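You operate a simulated robot arm through the tools that you are given. There is no shell and no other tool. Be economical: measure what you need, move in short steps, check, and stop when the job is done.

Carry out the task below with a simulated robot arm. There is one attempt and no reset: what you move stays moved.

TASK
Switch the PULSE button and the lines switch off, then stand both plugs back in the rack.

The check looks at the end state, three seconds after you hand in, the way a careful person would. Anything else that was tipped, shoved, dropped, spilled or broken makes it a failure.

THE ROBOT
A 7-joint arm with a two-finger gripper, hanging from a carriage that runs on a rail from [-6, 192.2] to [1.7, -55.7] (x, y) and turns from -409 to 279 degrees about z. Base frame: it is fixed where the carriage stands at the start and does not move with it; the origin is on the floor, on the carriage's upright axis, x ahead of it, y to its left, z up. Lengths are in cm, angles in degrees, forces in N, time in s.
With the tool pointing down near the work surface it reaches from about 72 to 82 cm from the robot's upright axis, wherever it stands. Its first joint turns from -143.0 to 143.0 degrees. Places, roughly: lines switch [60, -60, 90]. Payload 1.37 kg.
The TCP is the grasp point between the finger pads, 1.6 cm short of the fingertips. In the tool frame z runs along the fingers and y along their closing line. The gripper opens to 9.2 cm. The gripper's body begins 7.4 cm behind the TCP.
Orientation is that of the tool frame in the base frame, as [roll, pitch, yaw] about the fixed x, y, z axes, in that order (R = Rz(yaw) Ry(pitch) Rx(roll)). With the fingers straight down and closing along the base's y, the tool's x points along the base's -x, its y along +y and its z along -z.

THE INTERFACE
- The arm moves only by the tool apply_moves. Its arguments are lists of equal length, an entry for each row: "rotation": the turn, a rotation vector about the tool's x, y, z in degrees, a list of three; "xyz": the shift along the tool's x, y, z in cm, a list of three; "gripper": the gripper command, from -1 (shut) to 1 (fully open), values between in proportion. In form: {"rotation": [[ax, ay, az], ...], "xyz": [[x, y, z], ...], "gripper": [gripper, ...]}. A call has 1 to 8 rows; each row shifts and turns the commanded pose from where the row before left it, along the tool's axes as they then stand. A row lasts 0.2 s, in which the tool goes at most 5 cm and 8.6 degrees; a call with a longer step from one row to the next is refused whole, and so is a gripper value outside its range. A pose out of reach is approached as far as the arm can. The call stops where the force on the tool passes 50 N (or 10 N more than at its start, if that is more) or the arm is blocked; 0.2 s more then pass. The fingers move at their own pace and stop on an object; they squeeze with about 22 N. The grip force told is the motor's: it shows also when the fingers shut on nothing. Time passes only in rows, and 0.2 s behind the last, so rows that do not move let the fingers close. The reply holds the time, the measured pose of the TCP, the force on the tool along the base axes, the opening and the grip force, in the units named above and with some noise, with the torque about the TCP (base axes, N m) and any sound that the robot's microphone picked up.
- Cameras (640 x 400 px; columns grow to the right, rows downward): "scene" is now at [26.63, -7.99, 160.78]; the picture's right is [-0.92, -0.40, 0.00], its down [-0.28, 0.63, -0.72] and it looks along [0.29, -0.66, -0.69] (base axes); focal length 263 px, centre (320, 200). "wrist" rides on the gripper at [7.1, 1.9, -11.1] in the tool frame; the picture's right is [-0.26, 0.97, 0.00], its down [-0.78, -0.21, -0.59] and it looks along [-0.57, -0.15, 0.81] (tool axes); focal length 280 px, centre (320, 200). There is no depth. A picture from a camera that has moved, and an enlarged one, comes with that camera's place and axes in the base frame and with its lens. The place of the scene camera against the robot may be out by one fixed shift of up to 1.8 cm in any direction.
- get_image(camera): a new picture of that camera. It takes no simulated time.
- lift_body(by): slides the trunk up (or, below 0, down) by that many cm; the arm and the scene camera ride with it, the base frame stays. It gives what a move gives, with no picture.
- roll_base(legs): drives the robot by 1 to 6 legs, each [ahead, left, turn to the left] in cm, cm and degrees, along the robot's own axes; the way and the turn of a leg run together, so that a leg with both is an arc; at most 150 cm and 180 degrees a leg. The arm and the cameras ride along, it lands a little off, and it stops where it bumps. It keeps to its track: a leg is cut to what the track allows. It gives what a move gives.
- head_to(pan, tilt): turns the head with the scene camera to pan (to the left, within 155 degrees either way) and tilt (down, from -29 to 69), counted from straight ahead of the robot. It gives what a move gives.
- enlarge(camera, box): a new picture of the part [left, top, right, bottom] of that camera's present view, enlarged. It takes no simulated time.
- sign_off(): hands the job in; it is judged then, once.

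Work in short steps. Places have to be worked out from the pictures, the camera data and where the tool is seen: move nearer, look again, correct. Check each grasp and each placing, and mend what went wrong. You have 120 turns and 82 pictures in all, those below and enlarged ones among them. Open the gripper and draw the arm clear of the work before you hand the job in, unless the task says otherwise; then end with one line.

The tools are called after "Call:" by a JSON object that holds its "api" and its "payload". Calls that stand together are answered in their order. apply_moves: Moves the arm, as the interface text tells. Its arguments: {"type":"object","properties":{"rotation":{"type":"array","items":{"type":"array","items":{"type":"number"}}},"xyz":{"type":"array","items":{"type":"array","items":{"type":"number"}}},"gripper":{"type":"array","items":{"type":"number"}}},"required":["rotation","xyz","gripper"]} The other tools are called the same way: lift_body (by) slides the trunk up or down; roll_base (legs) drives the base; head_to (pan, tilt) turns the head that bears the scene camera; get_image (camera) takes a picture; enlarge (camera, box) takes an enlarged picture of a part of a camera's view; sign_off () hands the job in.

At the start:

```text
clock: 0.0
ee_pos: [23.32, -62.23, 114.43]
tcp_rot: [180.0, 0.0, 180.0]
wrist_force: [1.1, 0.9, -0.3]
wrist_torque: [0.02, 0.0, 0.0]
opening: 9.19
grasp_force: 0.0
trunk travel left (down, up): [-25.0, 33.1]
robot x, y, heading: [0.64, 0.19, 0.1]
head pan, tilt: [-66.3, 43.8]
```

scene: 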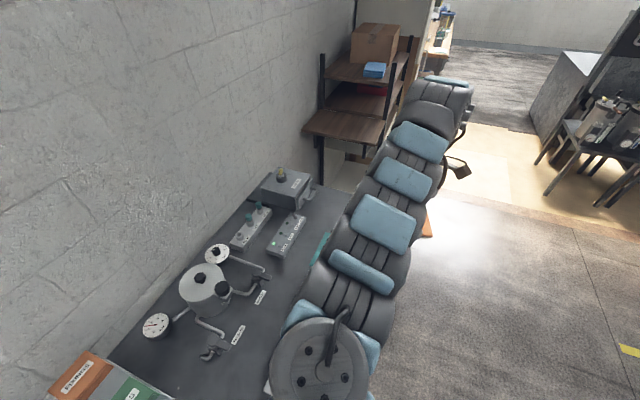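
wrist: 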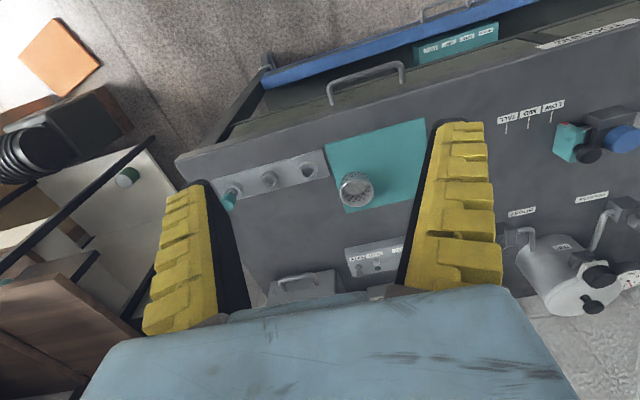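

I start by enlarging the scene view of the bench and the wrist view, to find the PULSE button, the lines switch, the plugs and the rack.

Call:
{"api": "enlarge", "payload": {"camera": "scene", "box": [200, 150, 340, 270]}}

Call:
{"api": "enlarge", "payload": {"camera": "wrist", "box": [180, 80, 640, 320]}}

```text
3.33 times, centred on (270, 210) of scene
camera zoom: at [26.63, -7.99, 160.78], right [-0.92, -0.4, 0.0], down [-0.28, 0.63, -0.72], along [0.29, -0.66, -0.69], focal length 877 px, centre (487, 167)
```

zoom: 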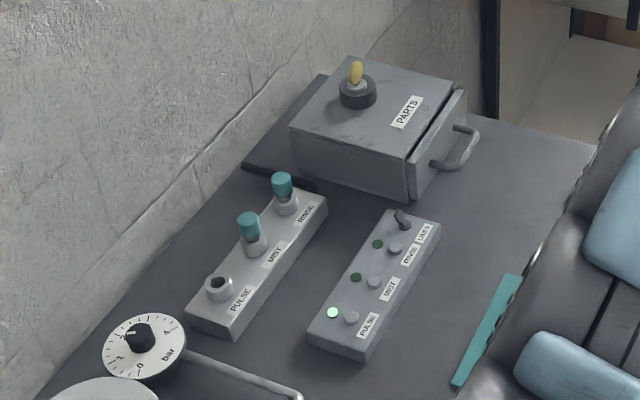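

```text
1.39 times, centred on (410, 200) of wrist
camera zoom: at [16.26, -60.43, 125.55], right [0.26, 0.97, 0.0], down [0.78, -0.21, 0.59], along [0.57, -0.15, -0.81], focal length 390 px, centre (195, 200)
```

zoom: 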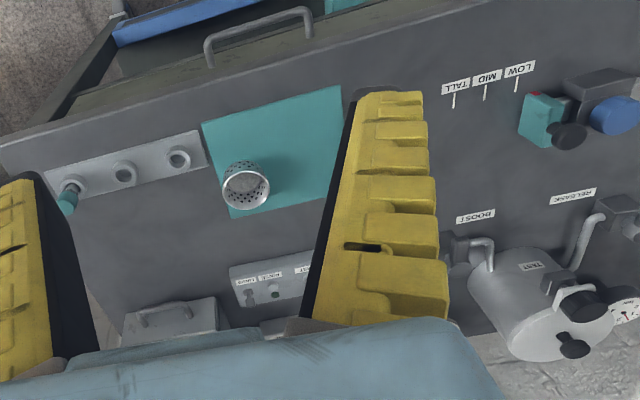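

The panel with the PULSE (lit), MIST and RINSE buttons and the LINES switch is around x≈60, y≈-50 to -65. MIST and RINSE plugs stand in sockets at x≈74, and the rack is near x≈36, y≈-67 to -80. I move the tool above the panel at the present height for a closer look.

Call:
{"api": "apply_moves", "payload": {"rotation": [[0, 0, 0], [0, 0, 0], [0, 0, 0], [0, 0, 0], [0, 0, 0], [0, 0, 0], [0, 0, 0]], "xyz": [[-4, 1.7, 0], [-4, 1.7, 0], [-4, 1.7, 0], [-4, 1.7, 0], [-4, 1.7, 0], [-4, 1.7, 0], [-4, 1.7, 0]], "gripper": [-1, -1, -1, -1, -1, -1, -1]}}

Call:
{"api": "get_image", "payload": {"camera": "wrist"}}

Call:
{"api": "get_image", "payload": {"camera": "scene"}}

```text
clock: 1.6
ee_pos: [51.14, -50.43, 114.44]
tcp_rot: [-180.0, 0.0, -180.0]
wrist_force: [-0.7, -0.2, 0.3]
wrist_torque: [-0.02, -0.03, 0.01]
opening: 0.01
grasp_force: 22.1
trunk travel left (down, up): [-25.0, 33.1]
robot x, y, heading: [-0.14, 0.06, -0.1]
head pan, tilt: [-66.3, 43.8]
```

```text
77 pictures are left
camera wrist: at [44.06, -48.54, 125.56], right [0.26, 0.97, 0.0], down [0.78, -0.21, 0.59], along [0.57, -0.15, -0.81], focal length 280 px, centre (320, 200)
```

wrist: 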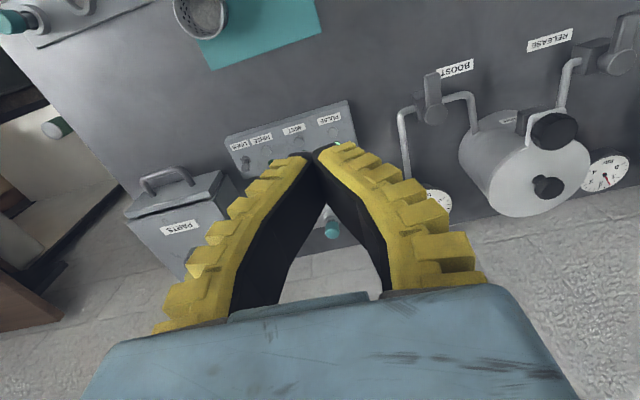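

```text
76 pictures are left
camera scene: at [26.63, -7.98, 160.78], right [-0.92, -0.4, 0.0], down [-0.28, 0.63, -0.72], along [0.29, -0.66, -0.69], focal length 263 px, centre (320, 200)
```

scene: 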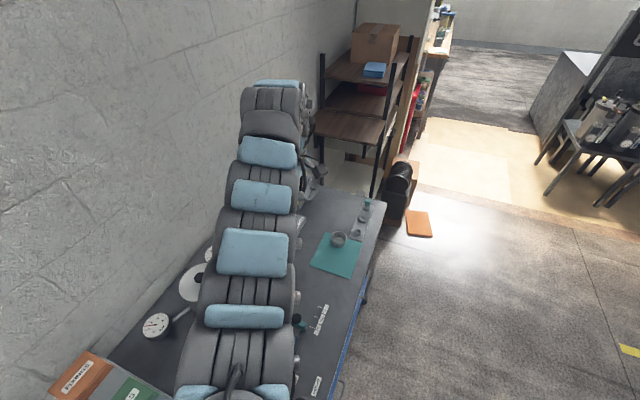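

The wrist camera now sees the panel; I enlarge it and the rack in the scene.

Call:
{"api": "enlarge", "payload": {"camera": "wrist", "box": [200, 80, 380, 192]}}

Call:
{"api": "enlarge", "payload": {"camera": "scene", "box": [290, 180, 400, 250]}}

```text
3.56 times, centred on (290, 136) of wrist
camera zoom: at [44.06, -48.54, 125.56], right [0.26, 0.97, 0.0], down [0.78, -0.21, 0.59], along [0.57, -0.15, -0.81], focal length 997 px, centre (427, 428)
```

zoom: 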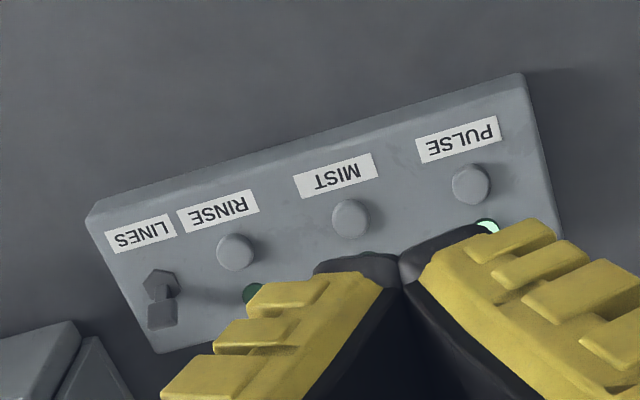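

```text
5.71 times, centred on (345, 215) of scene
camera zoom: at [26.63, -7.98, 160.78], right [-0.92, -0.4, 0.0], down [-0.28, 0.63, -0.72], along [0.29, -0.66, -0.69], focal length 1503 px, centre (177, 114)
```

zoom: 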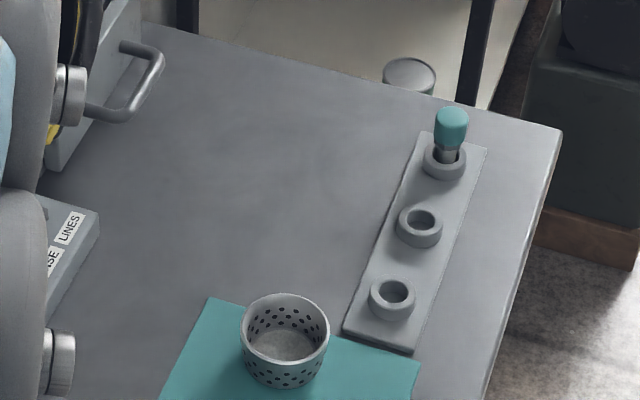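

I estimate the PULSE button at about (59.7, -50.8, 87±2) and the LINES lever at about (60.4, -64.4), tilted towards the wall (+x). I lower the tool a bit short of PULSE to get a second view for triangulation.

Call:
{"api": "apply_moves", "payload": {"rotation": [[0, 0, 0], [0, 0, 0], [0, 0, 0], [0, 0, 0]], "xyz": [[-1.2, -0.1, 4], [-1.2, -0.1, 4], [-1.2, -0.1, 4], [-1.2, -0.1, 4]], "gripper": [-1, -1, -1, -1]}}

Call:
{"api": "get_image", "payload": {"camera": "wrist"}}

```text
clock: 2.6
ee_pos: [55.83, -50.81, 98.56]
tcp_rot: [-179.9, 0.0, 180.0]
wrist_force: [0.2, 0.6, -0.8]
wrist_torque: [-0.01, 0.02, 0.01]
opening: 0.0
grasp_force: 22.5
trunk travel left (down, up): [-25.0, 33.1]
robot x, y, heading: [0.17, 0.09, -0.2]
head pan, tilt: [-66.3, 43.8]
```

```text
73 pictures are left
camera wrist: at [48.86, -48.84, 109.56], right [0.26, 0.96, 0.0], down [0.78, -0.21, 0.59], along [0.57, -0.16, -0.81], focal length 280 px, centre (320, 200)
```

wrist: 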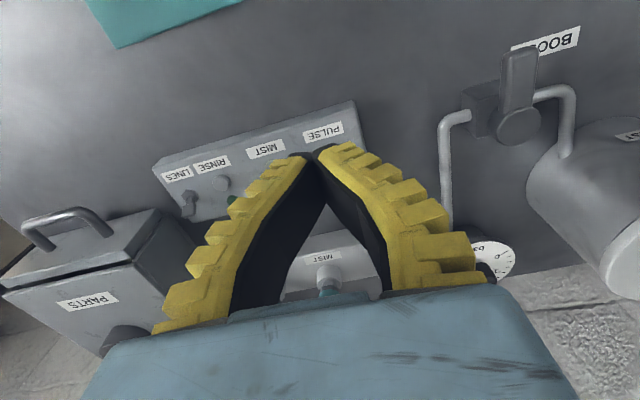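

The panel top comes out at about z≈87.5 and the button at about (59.3, -50.7). I move above it and down to TCP z≈92.5, then look.

Call:
{"api": "apply_moves", "payload": {"rotation": [[0, 0, 0], [0, 0, 0], [0, 0, 0]], "xyz": [[-3.5, 0.05, 0], [0, 0, 3], [0, 0, 3]], "gripper": [-1, -1, -1]}}

Call:
{"api": "enlarge", "payload": {"camera": "wrist", "box": [200, 80, 440, 230]}}

Call:
{"api": "get_image", "payload": {"camera": "scene"}}

```text
clock: 3.4
ee_pos: [59.5, -50.8, 92.31]
tcp_rot: [-180.0, -0.1, -180.0]
wrist_force: [-0.2, -0.6, 0.5]
wrist_torque: [0.02, 0.01, 0.01]
opening: 0.0
grasp_force: 21.7
trunk travel left (down, up): [-25.0, 33.1]
robot x, y, heading: [-0.05, 0.05, 0.2]
head pan, tilt: [-66.3, 43.8]
```

```text
2.67 times, centred on (320, 155) of wrist
camera zoom: at [52.47, -48.87, 103.49], right [0.26, 0.97, 0.0], down [0.78, -0.21, 0.59], along [0.57, -0.15, -0.81], focal length 748 px, centre (320, 320)
```

zoom: 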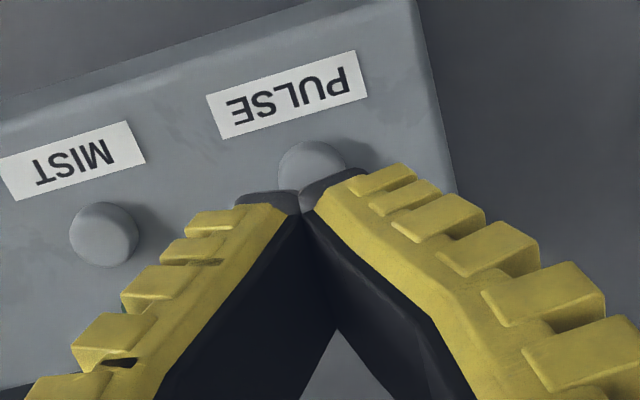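

```text
71 pictures are left
camera scene: at [26.62, -7.98, 160.78], right [-0.92, -0.4, 0.0], down [-0.28, 0.63, -0.72], along [0.29, -0.66, -0.69], focal length 263 px, centre (320, 200)
```

scene: 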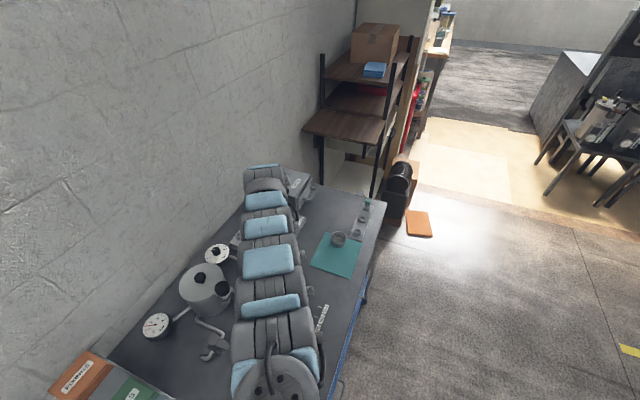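

The button is at (59.2, -50.7), right under the fingertips. I press gently in small steps, watching force and sound.

Call:
{"api": "apply_moves", "payload": {"rotation": [[0, 0, 0], [0, 0, 0], [0, 0, 0], [0, 0, 0]], "xyz": [[0.4, 0, 0.8], [0, 0, 0.5], [0, 0, 0.4], [0, 0, 0.3]], "gripper": [-1, -1, -1, -1]}}

```text
clock: 4.4
ee_pos: [59.17, -50.69, 90.4]
tcp_rot: [180.0, 0.0, -179.9]
wrist_force: [0.1, -1.3, 0.3]
wrist_torque: [-0.01, 0.01, 0.0]
opening: 0.0
grasp_force: 22.5
trunk travel left (down, up): [-25.0, 33.1]
robot x, y, heading: [-0.06, -0.03, 0.1]
head pan, tilt: [-66.3, 43.8]
```

No contact yet at TCP z 90.4; I go on in small steps.

Call:
{"api": "apply_moves", "payload": {"rotation": [[0, 0, 0], [0, 0, 0], [0, 0, 0]], "xyz": [[0, 0, 0.3], [0, 0, 0.3], [0, 0, 0.2]], "gripper": [-1, -1, -1]}}

Call:
{"api": "enlarge", "payload": {"camera": "wrist", "box": [200, 80, 440, 230]}}

```text
clock: 5.2
ee_pos: [59.33, -50.76, 89.7]
tcp_rot: [-179.9, 0.0, -180.0]
wrist_force: [-0.9, -0.7, 3.7]
wrist_torque: [0.0, -0.01, -0.03]
opening: 0.6
grasp_force: 27.4
trunk travel left (down, up): [-25.0, 33.1]
robot x, y, heading: [0.16, 0.15, -0.2]
head pan, tilt: [-66.3, 43.8]
heard: click
```

```text
2.67 times, centred on (320, 155) of wrist
camera zoom: at [52.15, -48.9, 100.81], right [0.26, 0.96, 0.0], down [0.78, -0.21, 0.59], along [0.57, -0.16, -0.81], focal length 748 px, centre (320, 320)
```

zoom: 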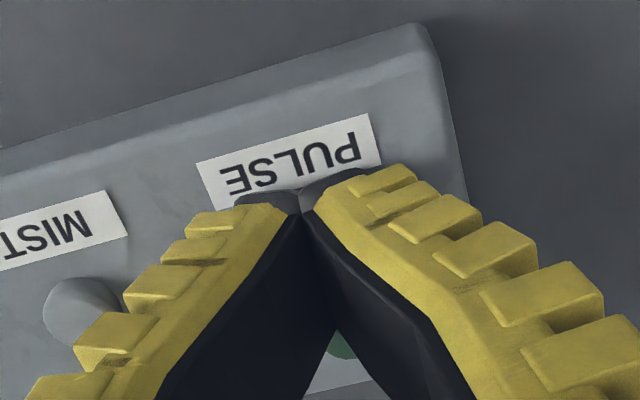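

A click was heard. I go straight up and move back to see whether the PULSE lamp is out.

Call:
{"api": "apply_moves", "payload": {"rotation": [[0, 0, 0], [0, 0, 0], [0, 0, 0], [0, 0, 0], [0, 0, 0]], "xyz": [[0, 0, -1], [0, 0, -3], [0, 0, -4], [3, -1, -4], [4, -1, 0]], "gripper": [-1, -1, -1, -1, -1]}}

Call:
{"api": "enlarge", "payload": {"camera": "wrist", "box": [160, 60, 400, 210]}}

```text
refused: row 4 steps farther than a row can; nothing moved
```

```text
2.67 times, centred on (280, 135) of wrist
camera zoom: at [52.15, -48.9, 100.81], right [0.26, 0.96, 0.0], down [0.78, -0.21, 0.59], along [0.57, -0.16, -0.81], focal length 748 px, centre (427, 373)
```

zoom: 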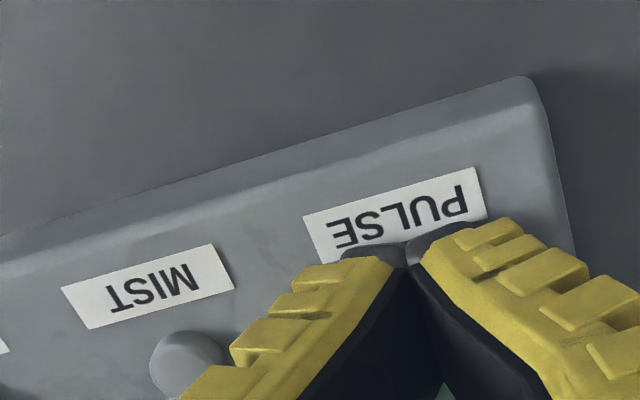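

One row was too long; I split it, with no picture asked for before the move is done.

Call:
{"api": "apply_moves", "payload": {"rotation": [[0, 0, 0], [0, 0, 0], [0, 0, 0], [0, 0, 0], [0, 0, 0], [0, 0, 0]], "xyz": [[0, 0, -1], [0, 0, -3], [0, 0, -4], [0, 0, -4], [4, -2, 0], [4, -2, 0]], "gripper": [-1, -1, -1, -1, -1, -1]}}

Call:
{"api": "enlarge", "payload": {"camera": "wrist", "box": [160, 60, 480, 260]}}

```text
clock: 6.6
ee_pos: [51.32, -54.83, 101.76]
tcp_rot: [180.0, 0.0, -180.0]
wrist_force: [0.5, 0.3, -0.6]
wrist_torque: [-0.01, -0.02, 0.01]
opening: 0.0
grasp_force: 28.4
trunk travel left (down, up): [-25.0, 33.1]
robot x, y, heading: [0.25, 0.26, -0.2]
head pan, tilt: [-66.3, 43.8]
```

```text
2.00 times, centred on (320, 160) of wrist
camera zoom: at [44.29, -52.86, 112.73], right [0.26, 0.97, 0.0], down [0.78, -0.21, 0.59], along [0.57, -0.15, -0.81], focal length 561 px, centre (320, 280)
```

zoom: 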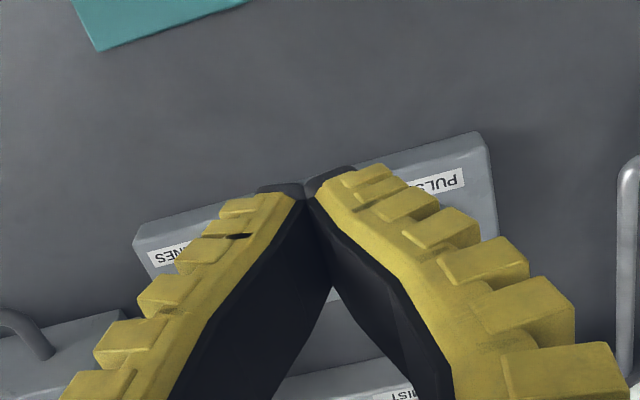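

The fingers hide the lamp. I roll the base 9 cm to the right, which I need anyway to reach the LINES switch, and open the fingers for a clear view between them.

Call:
{"api": "roll_base", "payload": {"legs": [[0, -9, 0]]}}

Call:
{"api": "apply_moves", "payload": {"rotation": [[0, 0, 0], [0, 0, 0], [0, 0, 0]], "xyz": [[0, 0, -4], [0, 0, 0], [0, 0, 0]], "gripper": [1, 1, 1]}}

Call:
{"api": "get_image", "payload": {"camera": "wrist"}}

```text
clock: 7.7
ee_pos: [51.6, -63.55, 101.7]
tcp_rot: [-179.9, -0.1, -179.9]
wrist_force: [0.3, 0.3, -0.8]
wrist_torque: [-0.02, -0.01, -0.01]
opening: 0.01
grasp_force: 28.3
trunk travel left (down, up): [-25.0, 33.1]
robot x, y, heading: [0.49, -9.02, -0.1]
head pan, tilt: [-66.3, 43.8]
```

```text
clock: 8.5
ee_pos: [51.74, -63.55, 105.69]
tcp_rot: [-179.9, 0.0, -179.9]
wrist_force: [-0.6, -0.3, -0.6]
wrist_torque: [0.03, -0.03, 0.03]
opening: 9.21
grasp_force: 0.1
trunk travel left (down, up): [-25.0, 33.1]
robot x, y, heading: [0.3, -9.06, -0.1]
head pan, tilt: [-66.3, 43.8]
```

```text
67 pictures are left
camera wrist: at [44.73, -61.67, 116.75], right [0.26, 0.97, 0.0], down [0.78, -0.21, 0.59], along [0.57, -0.15, -0.81], focal length 280 px, centre (320, 200)
```

wrist: 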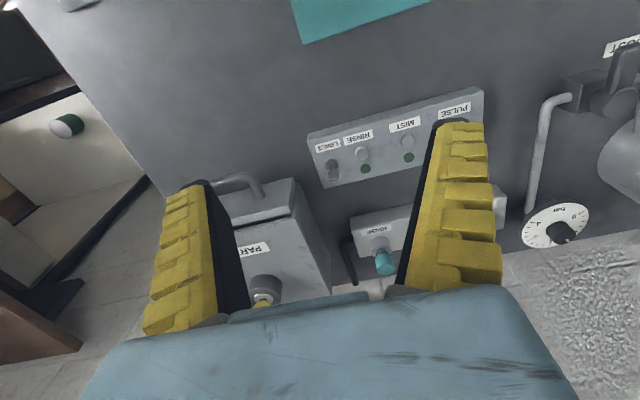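

I zoom on the LINES switch, and check the PULSE lamp in the scene view.

Call:
{"api": "enlarge", "payload": {"camera": "wrist", "box": [290, 110, 450, 210]}}

Call:
{"api": "enlarge", "payload": {"camera": "scene", "box": [180, 170, 420, 320]}}

```text
4.00 times, centred on (370, 160) of wrist
camera zoom: at [44.73, -61.67, 116.75], right [0.26, 0.97, 0.0], down [0.78, -0.21, 0.59], along [0.57, -0.15, -0.81], focal length 1122 px, centre (120, 360)
```

zoom: 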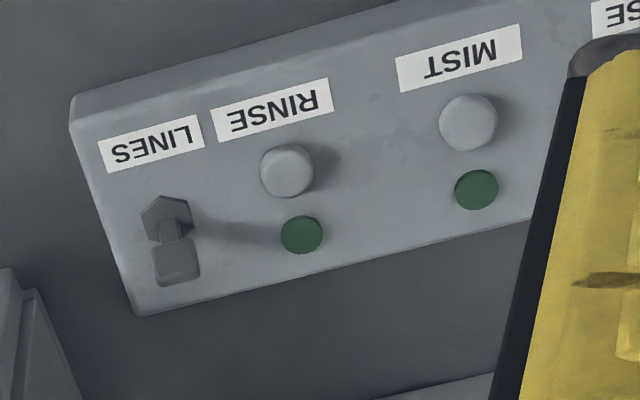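

```text
2.67 times, centred on (300, 245) of scene
camera zoom: at [26.91, -16.85, 160.78], right [-0.92, -0.4, 0.0], down [-0.28, 0.63, -0.72], along [0.29, -0.66, -0.69], focal length 702 px, centre (373, 80)
```

zoom: 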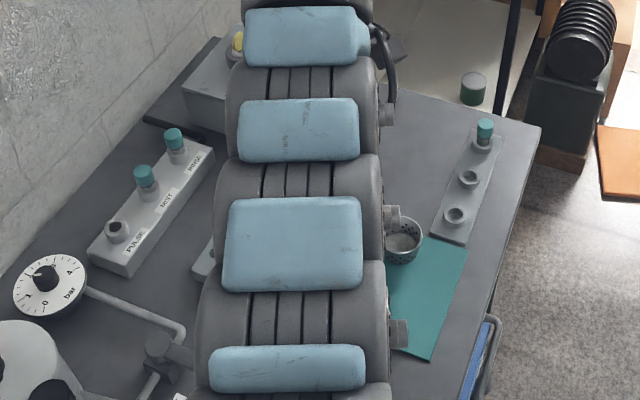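

The lever leans towards +x (wall side), and its nut is at about (60.5, -64.4). I will sweep it towards -x with closed fingers from behind; first roll another 6 cm for reach and move above and behind the lever.

Call:
{"api": "roll_base", "payload": {"legs": [[0, -6, 0]]}}

Call:
{"api": "apply_moves", "payload": {"rotation": [[0, 0, 0], [0, 0, 0], [0, 0, 0], [0, 0, 0], [0, 0, 0]], "xyz": [[-3, 1.3, 0], [-3, 1.3, 0], [-3, 1.3, 0], [-3, 1.3, 0], [0, 0, 3]], "gripper": [-1, -1, -1, -1, -1]}}

Call:
{"api": "get_image", "payload": {"camera": "wrist"}}

Call:
{"api": "get_image", "payload": {"camera": "scene"}}

```text
clock: 9.5
ee_pos: [51.94, -69.42, 105.7]
tcp_rot: [179.9, 0.0, -179.8]
wrist_force: [0.2, -0.7, -0.9]
wrist_torque: [-0.02, -0.02, 0.0]
opening: 9.19
grasp_force: 0.0
trunk travel left (down, up): [-25.0, 33.1]
robot x, y, heading: [0.56, -14.47, 0.0]
head pan, tilt: [-66.3, 43.8]
```

```text
clock: 10.7
ee_pos: [63.85, -64.22, 102.78]
tcp_rot: [180.0, 0.0, 179.9]
wrist_force: [0.3, -0.6, 0.8]
wrist_torque: [0.02, -0.01, -0.03]
opening: 0.0
grasp_force: 21.7
trunk travel left (down, up): [-25.0, 33.1]
robot x, y, heading: [0.49, -14.49, 0.2]
head pan, tilt: [-66.3, 43.8]
```

```text
64 pictures are left
camera wrist: at [56.87, -62.35, 113.78], right [0.26, 0.97, 0.0], down [0.78, -0.21, 0.59], along [0.57, -0.15, -0.81], focal length 280 px, centre (320, 200)
```

wrist: 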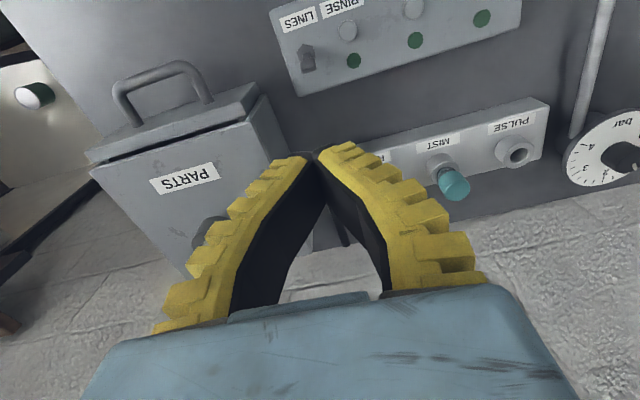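

```text
63 pictures are left
camera scene: at [27.1, -22.73, 160.78], right [-0.92, -0.4, 0.0], down [-0.28, 0.63, -0.72], along [0.29, -0.66, -0.69], focal length 263 px, centre (320, 200)
```

scene: 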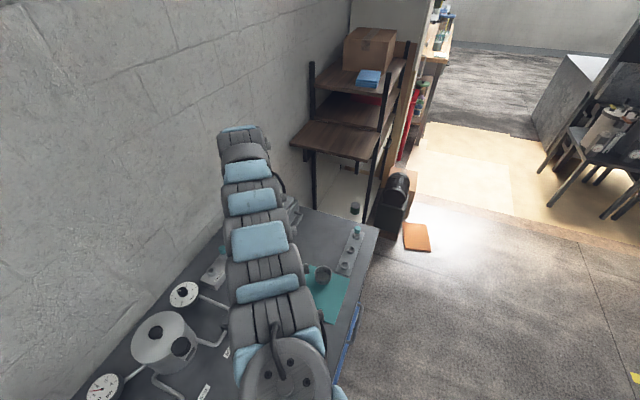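

All three lamps are now dark, so PULSE is off. I zoom on the lever to set its place.

Call:
{"api": "enlarge", "payload": {"camera": "wrist", "box": [250, 0, 410, 100]}}

```text
4.00 times, centred on (330, 50) of wrist
camera zoom: at [56.87, -62.35, 113.78], right [0.26, 0.97, 0.0], down [0.78, -0.21, 0.59], along [0.57, -0.15, -0.81], focal length 1122 px, centre (280, 800)
```

zoom: 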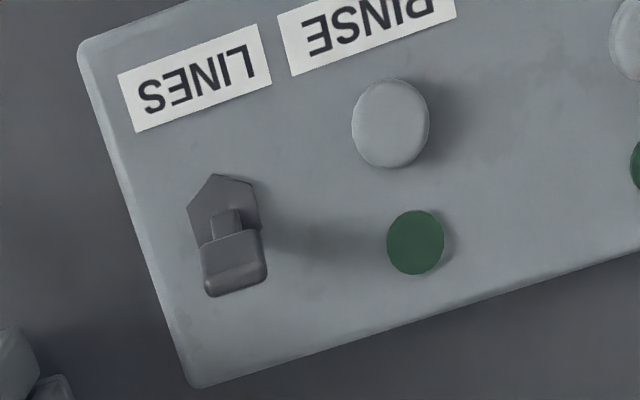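

The lever's nut is at (60.3, -64.5, 88.0) and its tip at (61.0, -64.3, 89.7). I descend behind it to TCP z≈90.6, fingers spanning x 62.4–65.4.

Call:
{"api": "apply_moves", "payload": {"rotation": [[0, 0, 0], [0, 0, 0], [0, 0, 0], [0, 0, 0]], "xyz": [[-0.2, -0.1, 4], [0, 0, 4], [0, 0, 3], [0, 0, 1.2]], "gripper": [-1, -1, -1, -1]}}

Call:
{"api": "get_image", "payload": {"camera": "wrist"}}

```text
clock: 11.7
ee_pos: [63.76, -64.28, 90.47]
tcp_rot: [-179.9, 0.0, -180.0]
wrist_force: [0.0, -0.8, 0.0]
wrist_torque: [-0.02, -0.02, -0.01]
opening: 0.0
grasp_force: 22.2
out of reach, approached as far as the arm can: row 4
trunk travel left (down, up): [-25.0, 33.1]
robot x, y, heading: [0.4, -14.71, 0.0]
head pan, tilt: [-66.3, 43.8]
```

```text
61 pictures are left
camera wrist: at [56.74, -62.32, 101.58], right [0.26, 0.97, 0.0], down [0.78, -0.21, 0.59], along [0.57, -0.15, -0.81], focal length 280 px, centre (320, 200)
```

wrist: 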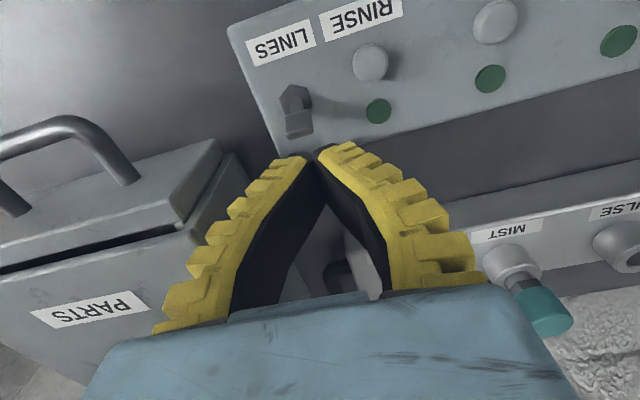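

The fingertips stand just behind the lever at the right height. I sweep towards -x in half-centimetre steps.

Call:
{"api": "apply_moves", "payload": {"rotation": [[0, 0, 0], [0, 0, 0], [0, 0, 0], [0, 0, 0], [0, 0, 0]], "xyz": [[0.6, 0, 0], [0.5, 0, 0], [0.5, 0, 0], [0.4, 0, 0], [0.4, 0, 0]], "gripper": [-1, -1, -1, -1, -1]}}

Call:
{"api": "enlarge", "payload": {"camera": "wrist", "box": [220, 40, 460, 190]}}

```text
clock: 12.9
ee_pos: [61.37, -64.14, 90.53]
tcp_rot: [180.0, 0.0, -179.9]
wrist_force: [0.0, 0.6, 0.3]
wrist_torque: [0.06, 0.0, 0.0]
opening: 0.0
grasp_force: 21.5
trunk travel left (down, up): [-25.0, 33.1]
robot x, y, heading: [0.51, -14.92, 0.1]
head pan, tilt: [-66.3, 43.8]
```

```text
2.67 times, centred on (340, 115) of wrist
camera zoom: at [54.39, -62.19, 101.62], right [0.26, 0.97, 0.0], down [0.78, -0.21, 0.59], along [0.57, -0.15, -0.81], focal length 748 px, centre (267, 427)
```

zoom: 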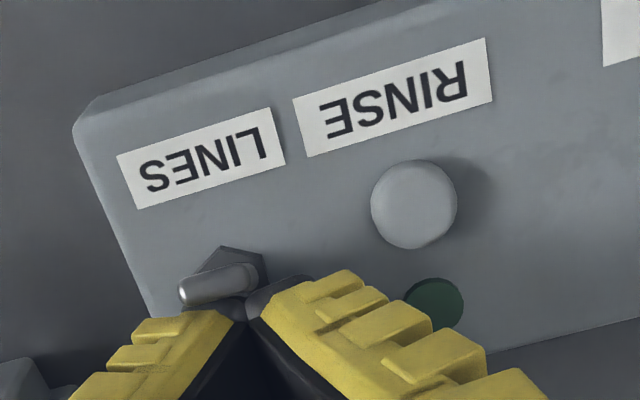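

The lever is being tipped over (its paddle is now upright), with no click yet. I push a little further.

Call:
{"api": "apply_moves", "payload": {"rotation": [[0, 0, 0], [0, 0, 0], [0, 0, 0]], "xyz": [[0.4, 0, 0], [0.4, 0, 0], [0.3, 0, 0]], "gripper": [-1, -1, -1]}}

Call:
{"api": "enlarge", "payload": {"camera": "wrist", "box": [220, 40, 460, 190]}}

```text
clock: 13.7
ee_pos: [61.14, -64.14, 90.89]
tcp_rot: [-180.0, 0.4, -179.8]
wrist_force: [20.6, -1.6, 3.1]
wrist_torque: [0.01, -0.14, 0.17]
opening: 0.01
grasp_force: 22.2
trunk travel left (down, up): [-25.0, 33.1]
robot x, y, heading: [0.85, -14.65, 0.2]
head pan, tilt: [-66.3, 43.8]
```

```text
2.67 times, centred on (340, 115) of wrist
camera zoom: at [53.96, -62.12, 101.87], right [0.26, 0.97, 0.0], down [0.78, -0.21, 0.59], along [0.58, -0.15, -0.8], focal length 748 px, centre (267, 427)
```

zoom: 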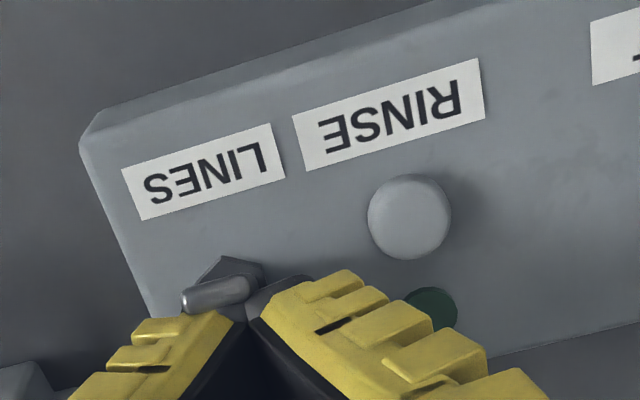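

The force has risen to 20 N without a click, and the lever seems to point towards -y now. I back off and look at it.

Call:
{"api": "apply_moves", "payload": {"rotation": [[0, 0, 0], [0, 0, 0], [0, 0, 0], [0, 0, 0]], "xyz": [[-1.5, 0, 0], [-1.2, 0, 0], [0, 0, -4], [0, 0, 0]], "gripper": [-1, -1, -1, -1]}}

Call:
{"api": "enlarge", "payload": {"camera": "wrist", "box": [220, 20, 380, 120]}}

```text
clock: 14.7
ee_pos: [62.98, -64.15, 94.6]
tcp_rot: [179.9, 0.0, 180.0]
wrist_force: [0.0, 0.8, -0.3]
wrist_torque: [0.01, 0.0, 0.01]
opening: 0.0
grasp_force: 22.0
trunk travel left (down, up): [-25.0, 33.1]
robot x, y, heading: [0.32, -14.55, 0.1]
head pan, tilt: [-66.3, 43.8]
```

```text
4.00 times, centred on (300, 70) of wrist
camera zoom: at [55.99, -62.26, 105.63], right [0.26, 0.97, 0.0], down [0.78, -0.21, 0.59], along [0.57, -0.15, -0.81], focal length 1122 px, centre (400, 720)
```

zoom: 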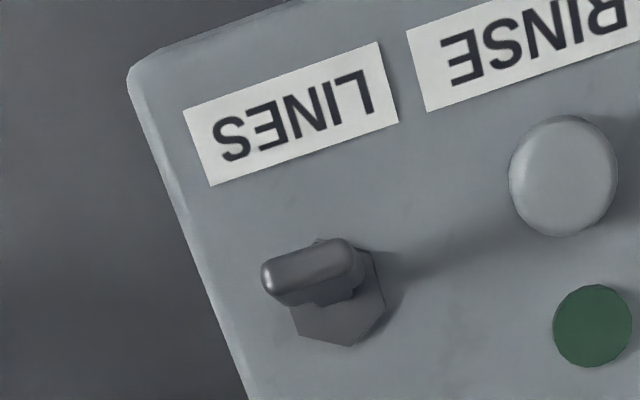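

The lever now leans to the label side (tip at x≈59.6 against 61.0 before), so the lines switch is flipped. Next the plugs: I raise the tool and work the base along the rail towards y≈-38 in two legs.

Call:
{"api": "apply_moves", "payload": {"rotation": [[0, 0, 0], [0, 0, 0], [0, 0, 0], [0, 0, 0]], "xyz": [[0, 0, -4.5], [0, 0, -4.5], [0, 0, -4.5], [0, 0, -4.5]], "gripper": [-1, -1, -1, -1]}}

Call:
{"api": "roll_base", "payload": {"legs": [[0, -12, 0]]}}

Call:
{"api": "apply_moves", "payload": {"rotation": [[0, 0, 0], [0, 0, 0], [0, 0, 0], [0, 0, 0]], "xyz": [[-0.5, 4.2, 0], [-0.5, 4.2, 0], [-0.5, 4.2, 0], [-0.5, 4.2, 0]], "gripper": [-0.4, -0.4, -0.4, -0.4]}}

Call:
{"api": "roll_base", "payload": {"legs": [[0, -12, 0]]}}

Call:
{"api": "get_image", "payload": {"camera": "wrist"}}

Call:
{"api": "get_image", "payload": {"camera": "scene"}}

```text
clock: 15.7
ee_pos: [63.2, -64.16, 112.6]
tcp_rot: [180.0, 0.0, -179.9]
wrist_force: [1.1, 0.1, -0.3]
wrist_torque: [-0.05, -0.04, 0.01]
opening: 0.0
grasp_force: 21.7
trunk travel left (down, up): [-25.0, 33.1]
robot x, y, heading: [0.21, -14.8, 0.1]
head pan, tilt: [-66.3, 43.8]
```

```text
clock: 16.9
ee_pos: [63.51, -76.41, 112.63]
tcp_rot: [180.0, 0.1, -179.9]
wrist_force: [-0.8, 0.2, 1.7]
wrist_torque: [0.05, 0.0, 0.0]
opening: 0.0
grasp_force: 22.2
trunk travel left (down, up): [-25.0, 33.1]
robot x, y, heading: [0.53, -27.17, 0.2]
head pan, tilt: [-66.3, 43.8]
```

```text
clock: 17.9
ee_pos: [65.56, -59.49, 112.82]
tcp_rot: [-179.9, 0.1, -180.0]
wrist_force: [-0.3, -0.3, 0.7]
wrist_torque: [0.04, -0.04, -0.01]
opening: 3.15
grasp_force: 2.6
trunk travel left (down, up): [-25.0, 33.1]
robot x, y, heading: [0.89, -26.72, 0.0]
head pan, tilt: [-66.3, 43.8]
```

```text
clock: 19.2
ee_pos: [65.9, -71.56, 112.86]
tcp_rot: [-180.0, 0.0, -179.8]
wrist_force: [-0.2, 0.1, 0.1]
wrist_torque: [0.0, 0.0, -0.01]
opening: 3.11
grasp_force: 2.8
trunk travel left (down, up): [-25.0, 33.1]
robot x, y, heading: [1.2, -39.1, 0.1]
head pan, tilt: [-66.3, 43.8]
```

```text
57 pictures are left
camera wrist: at [58.9, -69.67, 123.94], right [0.26, 0.97, 0.0], down [0.78, -0.21, 0.59], along [0.57, -0.15, -0.81], focal length 280 px, centre (320, 200)
```

wrist: 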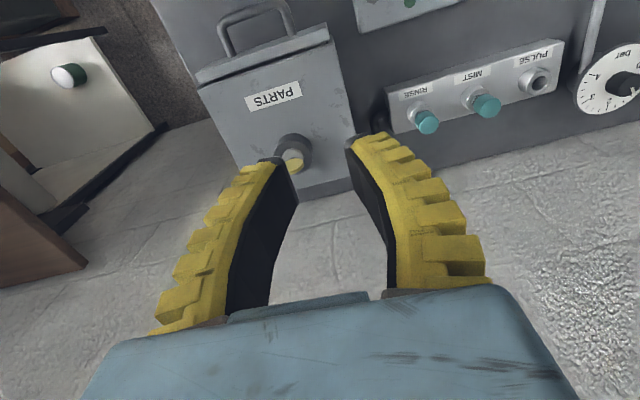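

```text
56 pictures are left
camera scene: at [27.87, -47.02, 160.78], right [-0.91, -0.4, 0.0], down [-0.28, 0.63, -0.72], along [0.29, -0.66, -0.69], focal length 263 px, centre (320, 200)
```

scene: 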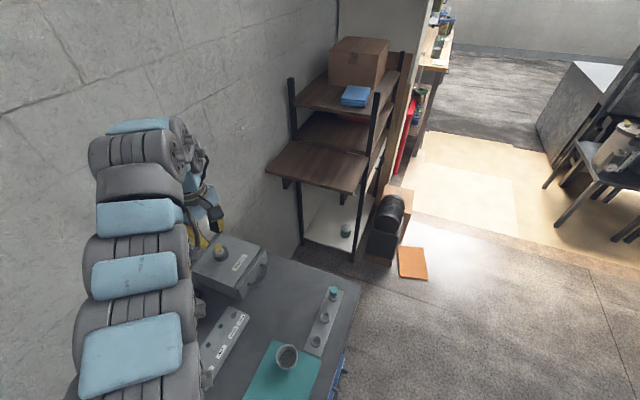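

I zoom on the two plugs to measure them.

Call:
{"api": "enlarge", "payload": {"camera": "wrist", "box": [380, 40, 572, 160]}}

Call:
{"api": "apply_moves", "payload": {"rotation": [[0, 0, 0], [0, 0, 0], [0, 0, 0], [0, 0, 0]], "xyz": [[0, 4, 0], [0, 4, 0], [0, 4, 0], [0, 1, 4]], "gripper": [0, 0, 0, 0]}}

Call:
{"api": "get_image", "payload": {"camera": "wrist"}}

```text
3.33 times, centred on (476, 100) of wrist
camera zoom: at [58.9, -69.67, 123.94], right [0.26, 0.97, 0.0], down [0.78, -0.21, 0.59], along [0.57, -0.15, -0.81], focal length 935 px, centre (-200, 533)
```

zoom: 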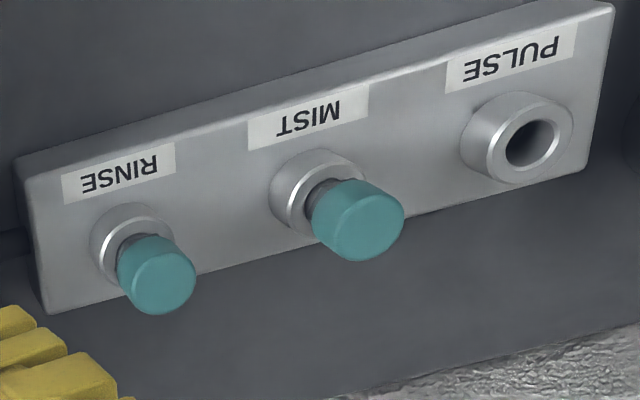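

```text
clock: 20.2
ee_pos: [66.79, -68.56, 109.74]
tcp_rot: [-179.9, -0.1, -179.9]
wrist_force: [-1.6, -0.4, 0.0]
wrist_torque: [0.0, -0.04, 0.01]
opening: 4.9
grasp_force: 2.4
out of reach, approached as far as the arm can: row 1, 2, 3, 4
trunk travel left (down, up): [-25.0, 33.1]
robot x, y, heading: [1.02, -38.96, -0.0]
head pan, tilt: [-66.3, 43.8]
```

```text
54 pictures are left
camera wrist: at [59.61, -66.69, 120.85], right [0.26, 0.97, 0.0], down [0.78, -0.21, 0.59], along [0.57, -0.15, -0.81], focal length 280 px, centre (320, 200)
```

wrist: 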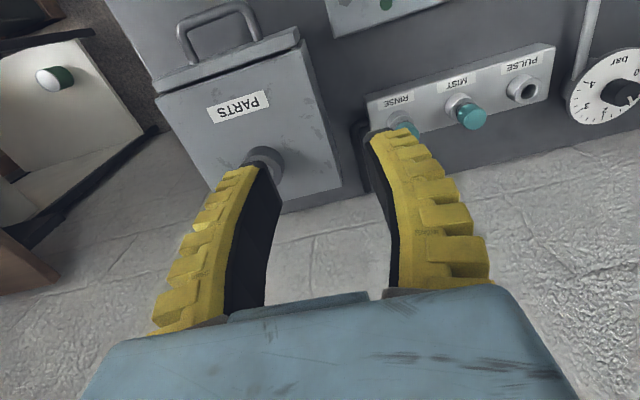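

The straight sideways move ended inside the near reach limit. I estimate RINSE's plug top at about (73, -61, 94.5) and MIST's at about (73, -54.7, 94.5); I move out in x first, then across.

Call:
{"api": "apply_moves", "payload": {"rotation": [[0, 0, 0], [0, 0, 0], [0, 0, 0], [0, 0, 0]], "xyz": [[-2.5, 0, 0], [-1.5, 1, 0], [-1, 2, 0], [0, 0, 0]], "gripper": [-0.1, -0.1, -0.1, -0.1]}}

Call:
{"api": "get_image", "payload": {"camera": "wrist"}}

```text
clock: 21.2
ee_pos: [71.88, -65.4, 109.75]
tcp_rot: [-179.9, 0.0, -179.8]
wrist_force: [-0.5, 0.2, -0.3]
wrist_torque: [-0.03, 0.03, -0.03]
opening: 4.46
grasp_force: 2.1
trunk travel left (down, up): [-25.0, 33.1]
robot x, y, heading: [1.11, -39.39, 0.1]
head pan, tilt: [-66.3, 43.8]
```

```text
53 pictures are left
camera wrist: at [64.81, -63.5, 120.82], right [0.26, 0.97, 0.0], down [0.78, -0.21, 0.59], along [0.57, -0.15, -0.81], focal length 280 px, centre (320, 200)
```

wrist: 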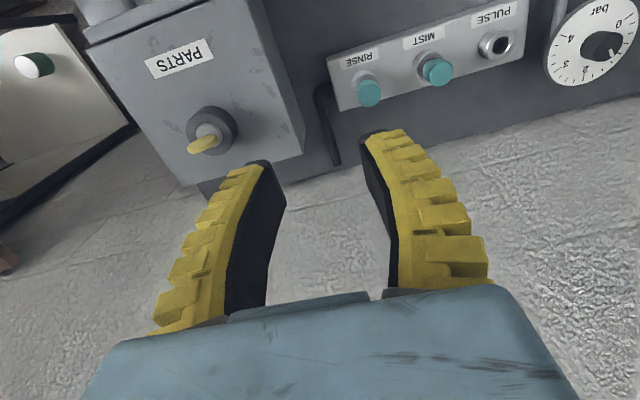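

RINSE plug top comes out at (72.85, -61.0, 94.9) and MIST at (72.6, -55.0, 94.9). I move over RINSE and descend to 98, then check alignment.

Call:
{"api": "apply_moves", "payload": {"rotation": [[0, 0, 0], [0, 0, 0], [0, 0, 0], [0, 0, 0]], "xyz": [[-1, 4.4, 0], [0, 0, 4], [0, 0, 4], [0, 0, 3]], "gripper": [-0.1, -0.1, -0.1, -0.1]}}

Call:
{"api": "get_image", "payload": {"camera": "wrist"}}

Call:
{"api": "get_image", "payload": {"camera": "scene"}}

```text
clock: 22.2
ee_pos: [72.72, -61.06, 98.51]
tcp_rot: [179.9, 0.0, -179.9]
wrist_force: [0.3, 0.1, 0.4]
wrist_torque: [0.04, 0.02, 0.02]
opening: 4.46
grasp_force: 2.6
trunk travel left (down, up): [-25.0, 33.1]
robot x, y, heading: [1.12, -39.13, 0.4]
head pan, tilt: [-66.3, 43.8]
```

```text
52 pictures are left
camera wrist: at [65.75, -59.1, 109.74], right [0.26, 0.97, 0.0], down [0.78, -0.21, 0.59], along [0.57, -0.15, -0.81], focal length 280 px, centre (320, 200)
```

wrist: 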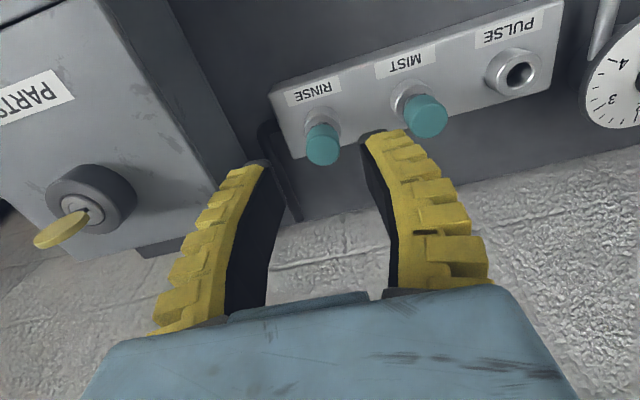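

```text
51 pictures are left
camera scene: at [27.86, -47.02, 160.78], right [-0.91, -0.4, 0.0], down [-0.28, 0.63, -0.72], along [0.29, -0.66, -0.69], focal length 263 px, centre (320, 200)
```

scene: 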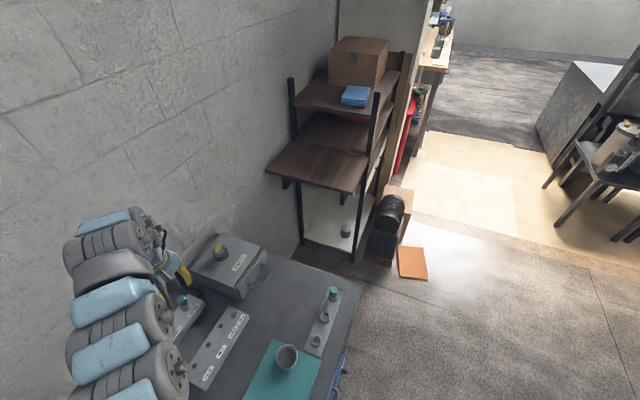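

RINSE top refines to (72.76, -60.75); I nudge 0.25 cm in y, narrow the opening a bit and descend to TCP z≈93.8.

Call:
{"api": "apply_moves", "payload": {"rotation": [[0, 0, 0], [0, 0, 0], [0, 0, 0], [0, 0, 0]], "xyz": [[0, 0.25, 1], [0, 0, 1.7], [0, 0, 1], [0, 0, 1]], "gripper": [-0.15, -0.15, -0.15, -0.15]}}

Call:
{"api": "get_image", "payload": {"camera": "wrist"}}

```text
clock: 23.2
ee_pos: [72.93, -60.69, 94.21]
tcp_rot: [-179.9, -0.1, -179.8]
wrist_force: [-0.2, -0.2, -0.2]
wrist_torque: [0.02, 0.0, 0.0]
opening: 4.25
grasp_force: 2.9
trunk travel left (down, up): [-25.0, 33.1]
robot x, y, heading: [1.37, -39.36, 0.4]
head pan, tilt: [-66.3, 43.8]
```

```text
50 pictures are left
camera wrist: at [65.82, -58.81, 105.25], right [0.26, 0.97, 0.0], down [0.78, -0.21, 0.59], along [0.57, -0.15, -0.81], focal length 280 px, centre (320, 200)
```

wrist: 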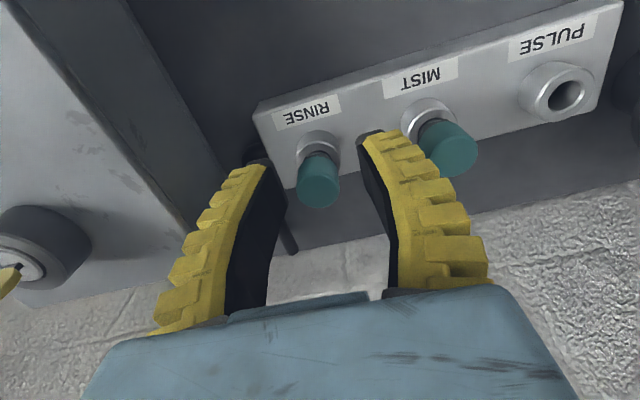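

The plug cap stands between the fingers. I go down 0.5 cm more and close.

Call:
{"api": "apply_moves", "payload": {"rotation": [[0, 0, 0], [0, 0, 0], [0, 0, 0], [0, 0, 0]], "xyz": [[0, 0, 0.5], [0, 0, 0], [0, 0, 0], [0, 0, 0]], "gripper": [-0.15, -1, -1, -1]}}

Call:
{"api": "get_image", "payload": {"camera": "wrist"}}

```text
clock: 24.2
ee_pos: [73.01, -60.67, 93.66]
tcp_rot: [-179.9, 0.2, -179.8]
wrist_force: [0.1, 0.2, 7.4]
wrist_torque: [0.04, 0.0, 0.01]
opening: 1.41
grasp_force: 21.9
trunk travel left (down, up): [-25.0, 33.1]
robot x, y, heading: [1.05, -39.0, 0.3]
head pan, tilt: [-66.3, 43.8]
```

```text
49 pictures are left
camera wrist: at [65.87, -58.84, 104.8], right [0.26, 0.97, 0.0], down [0.78, -0.21, 0.59], along [0.57, -0.15, -0.81], focal length 280 px, centre (320, 200)
```

wrist: 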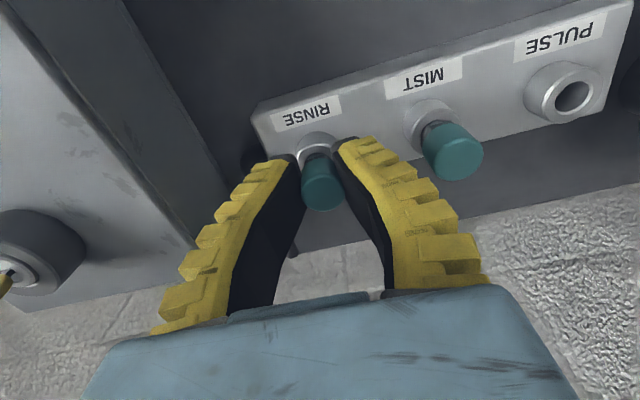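

The fingers stopped at 1.41 cm on the plug with 22 N, with a slight 7 N upward push on the tool. I lift slowly and watch whether the plug comes along.

Call:
{"api": "apply_moves", "payload": {"rotation": [[0, 0, 0], [0, 0, 0], [0, 0, 0]], "xyz": [[0, 0, -0.5], [0, 0, -0.7], [0, 0, -0.8]], "gripper": [-1, -1, -1]}}

Call:
{"api": "get_image", "payload": {"camera": "wrist"}}

```text
clock: 25.0
ee_pos: [73.08, -60.73, 95.48]
tcp_rot: [179.9, 0.0, -179.8]
wrist_force: [-0.3, 0.2, -1.5]
wrist_torque: [-0.01, -0.03, -0.03]
opening: 1.21
grasp_force: 21.3
trunk travel left (down, up): [-25.0, 33.1]
robot x, y, heading: [1.25, -39.04, 0.2]
head pan, tilt: [-66.3, 43.8]
```

```text
48 pictures are left
camera wrist: at [65.94, -58.77, 106.64], right [0.26, 0.97, 0.0], down [0.78, -0.21, 0.59], along [0.57, -0.15, -0.81], focal length 280 px, centre (320, 200)
```

wrist: 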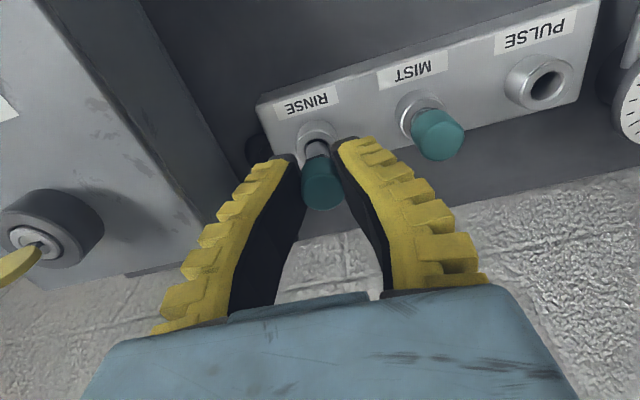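

The plug rises with the gripper. I lift further and check that it hangs straight and free of the socket.

Call:
{"api": "apply_moves", "payload": {"rotation": [[0, 0, 0], [0, 0, 0], [0, 0, 0], [0, 0, 0]], "xyz": [[0, 0, -1.5], [0, 0, -1.5], [0, 0, -2], [0, 0, -2]], "gripper": [-1, -1, -1, -1]}}

Call:
{"api": "get_image", "payload": {"camera": "wrist"}}

Call:
{"api": "enlarge", "payload": {"camera": "scene", "box": [60, 190, 300, 340]}}

```text
clock: 26.0
ee_pos: [72.99, -60.6, 102.61]
tcp_rot: [179.9, 0.0, -179.7]
wrist_force: [0.7, 0.7, -0.7]
wrist_torque: [0.0, -0.03, 0.0]
opening: 1.2
grasp_force: 22.5
trunk travel left (down, up): [-25.0, 33.1]
robot x, y, heading: [1.09, -39.35, 0.2]
head pan, tilt: [-66.3, 43.8]
```

```text
47 pictures are left
camera wrist: at [65.86, -58.64, 113.65], right [0.26, 0.97, 0.0], down [0.78, -0.21, 0.59], along [0.57, -0.15, -0.81], focal length 280 px, centre (320, 200)
```

wrist: 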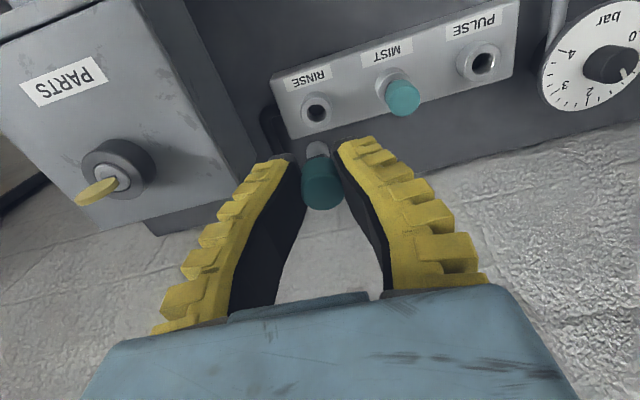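

```text
2.67 times, centred on (180, 265) of scene
camera zoom: at [27.87, -47.02, 160.78], right [-0.91, -0.41, 0.0], down [-0.28, 0.63, -0.72], along [0.29, -0.66, -0.69], focal length 702 px, centre (693, 27)
```

zoom: 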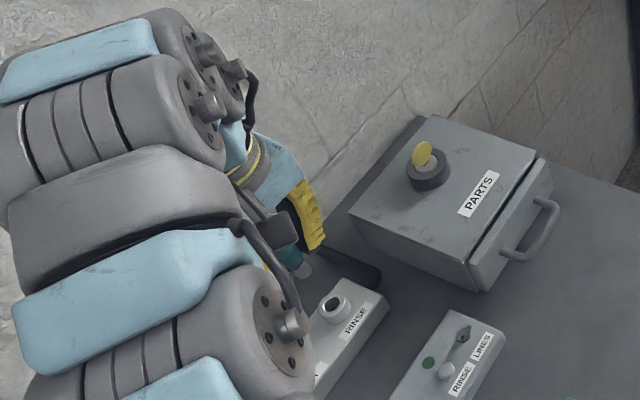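

The plug is held upright, its lower end about 4.6 cm below the TCP. I raise to 112 and carry it back towards the rack, interleaving base legs and arm moves to stay within reach.

Call:
{"api": "apply_moves", "payload": {"rotation": [[0, 0, 0], [0, 0, 0], [0, 0, 0]], "xyz": [[0, 0, -3.2], [0, 0, -3.2], [0, 0, -3.2]], "gripper": [-1, -1, -1]}}

Call:
{"api": "roll_base", "payload": {"legs": [[0, 12, 0]]}}

Call:
{"api": "apply_moves", "payload": {"rotation": [[0, 0, 0], [0, 0, 0], [0, 0, 0], [0, 0, 0], [0, 0, 0], [0, 0, 0]], "xyz": [[1.5, -3.2, 0], [1.5, -3.2, 0], [1.5, -3.2, 0], [1.5, -3.2, 0], [1.5, -3.2, 0], [1.5, -3.2, 0]], "gripper": [-1, -1, -1, -1, -1, -1]}}

Call:
{"api": "get_image", "payload": {"camera": "wrist"}}

```text
clock: 26.8
ee_pos: [72.86, -60.77, 112.16]
tcp_rot: [-179.9, 0.0, -179.9]
wrist_force: [0.7, -1.1, 0.1]
wrist_torque: [0.0, 0.02, 0.03]
opening: 1.16
grasp_force: 22.0
trunk travel left (down, up): [-25.0, 33.1]
robot x, y, heading: [1.23, -39.12, 0.2]
head pan, tilt: [-66.3, 43.8]
```

```text
clock: 28.0
ee_pos: [72.57, -48.59, 112.32]
tcp_rot: [180.0, 0.0, -179.6]
wrist_force: [0.2, 0.5, -1.1]
wrist_torque: [-0.03, 0.0, 0.0]
opening: 1.14
grasp_force: 22.5
trunk travel left (down, up): [-25.0, 33.1]
robot x, y, heading: [0.79, -27.15, 0.5]
head pan, tilt: [-66.3, 43.8]
```

```text
clock: 29.4
ee_pos: [63.67, -68.06, 112.09]
tcp_rot: [180.0, 0.0, -179.6]
wrist_force: [-0.6, 0.6, -0.9]
wrist_torque: [-0.02, 0.01, -0.02]
opening: 1.13
grasp_force: 21.8
trunk travel left (down, up): [-25.0, 33.1]
robot x, y, heading: [1.08, -27.18, 0.2]
head pan, tilt: [-66.3, 43.8]
```

```text
45 pictures are left
camera wrist: at [56.68, -66.25, 123.12], right [0.26, 0.97, 0.0], down [0.78, -0.21, 0.59], along [0.57, -0.15, -0.81], focal length 280 px, centre (320, 200)
```

wrist: 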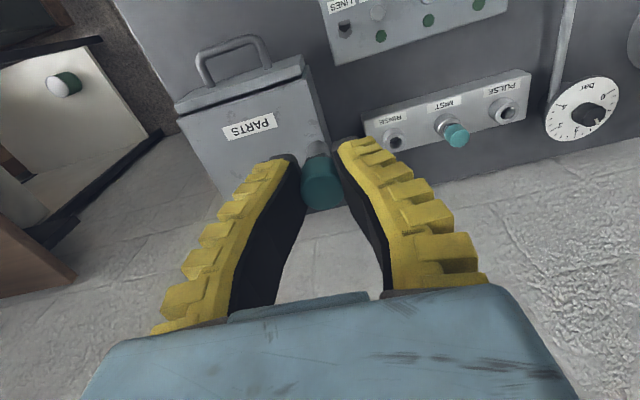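

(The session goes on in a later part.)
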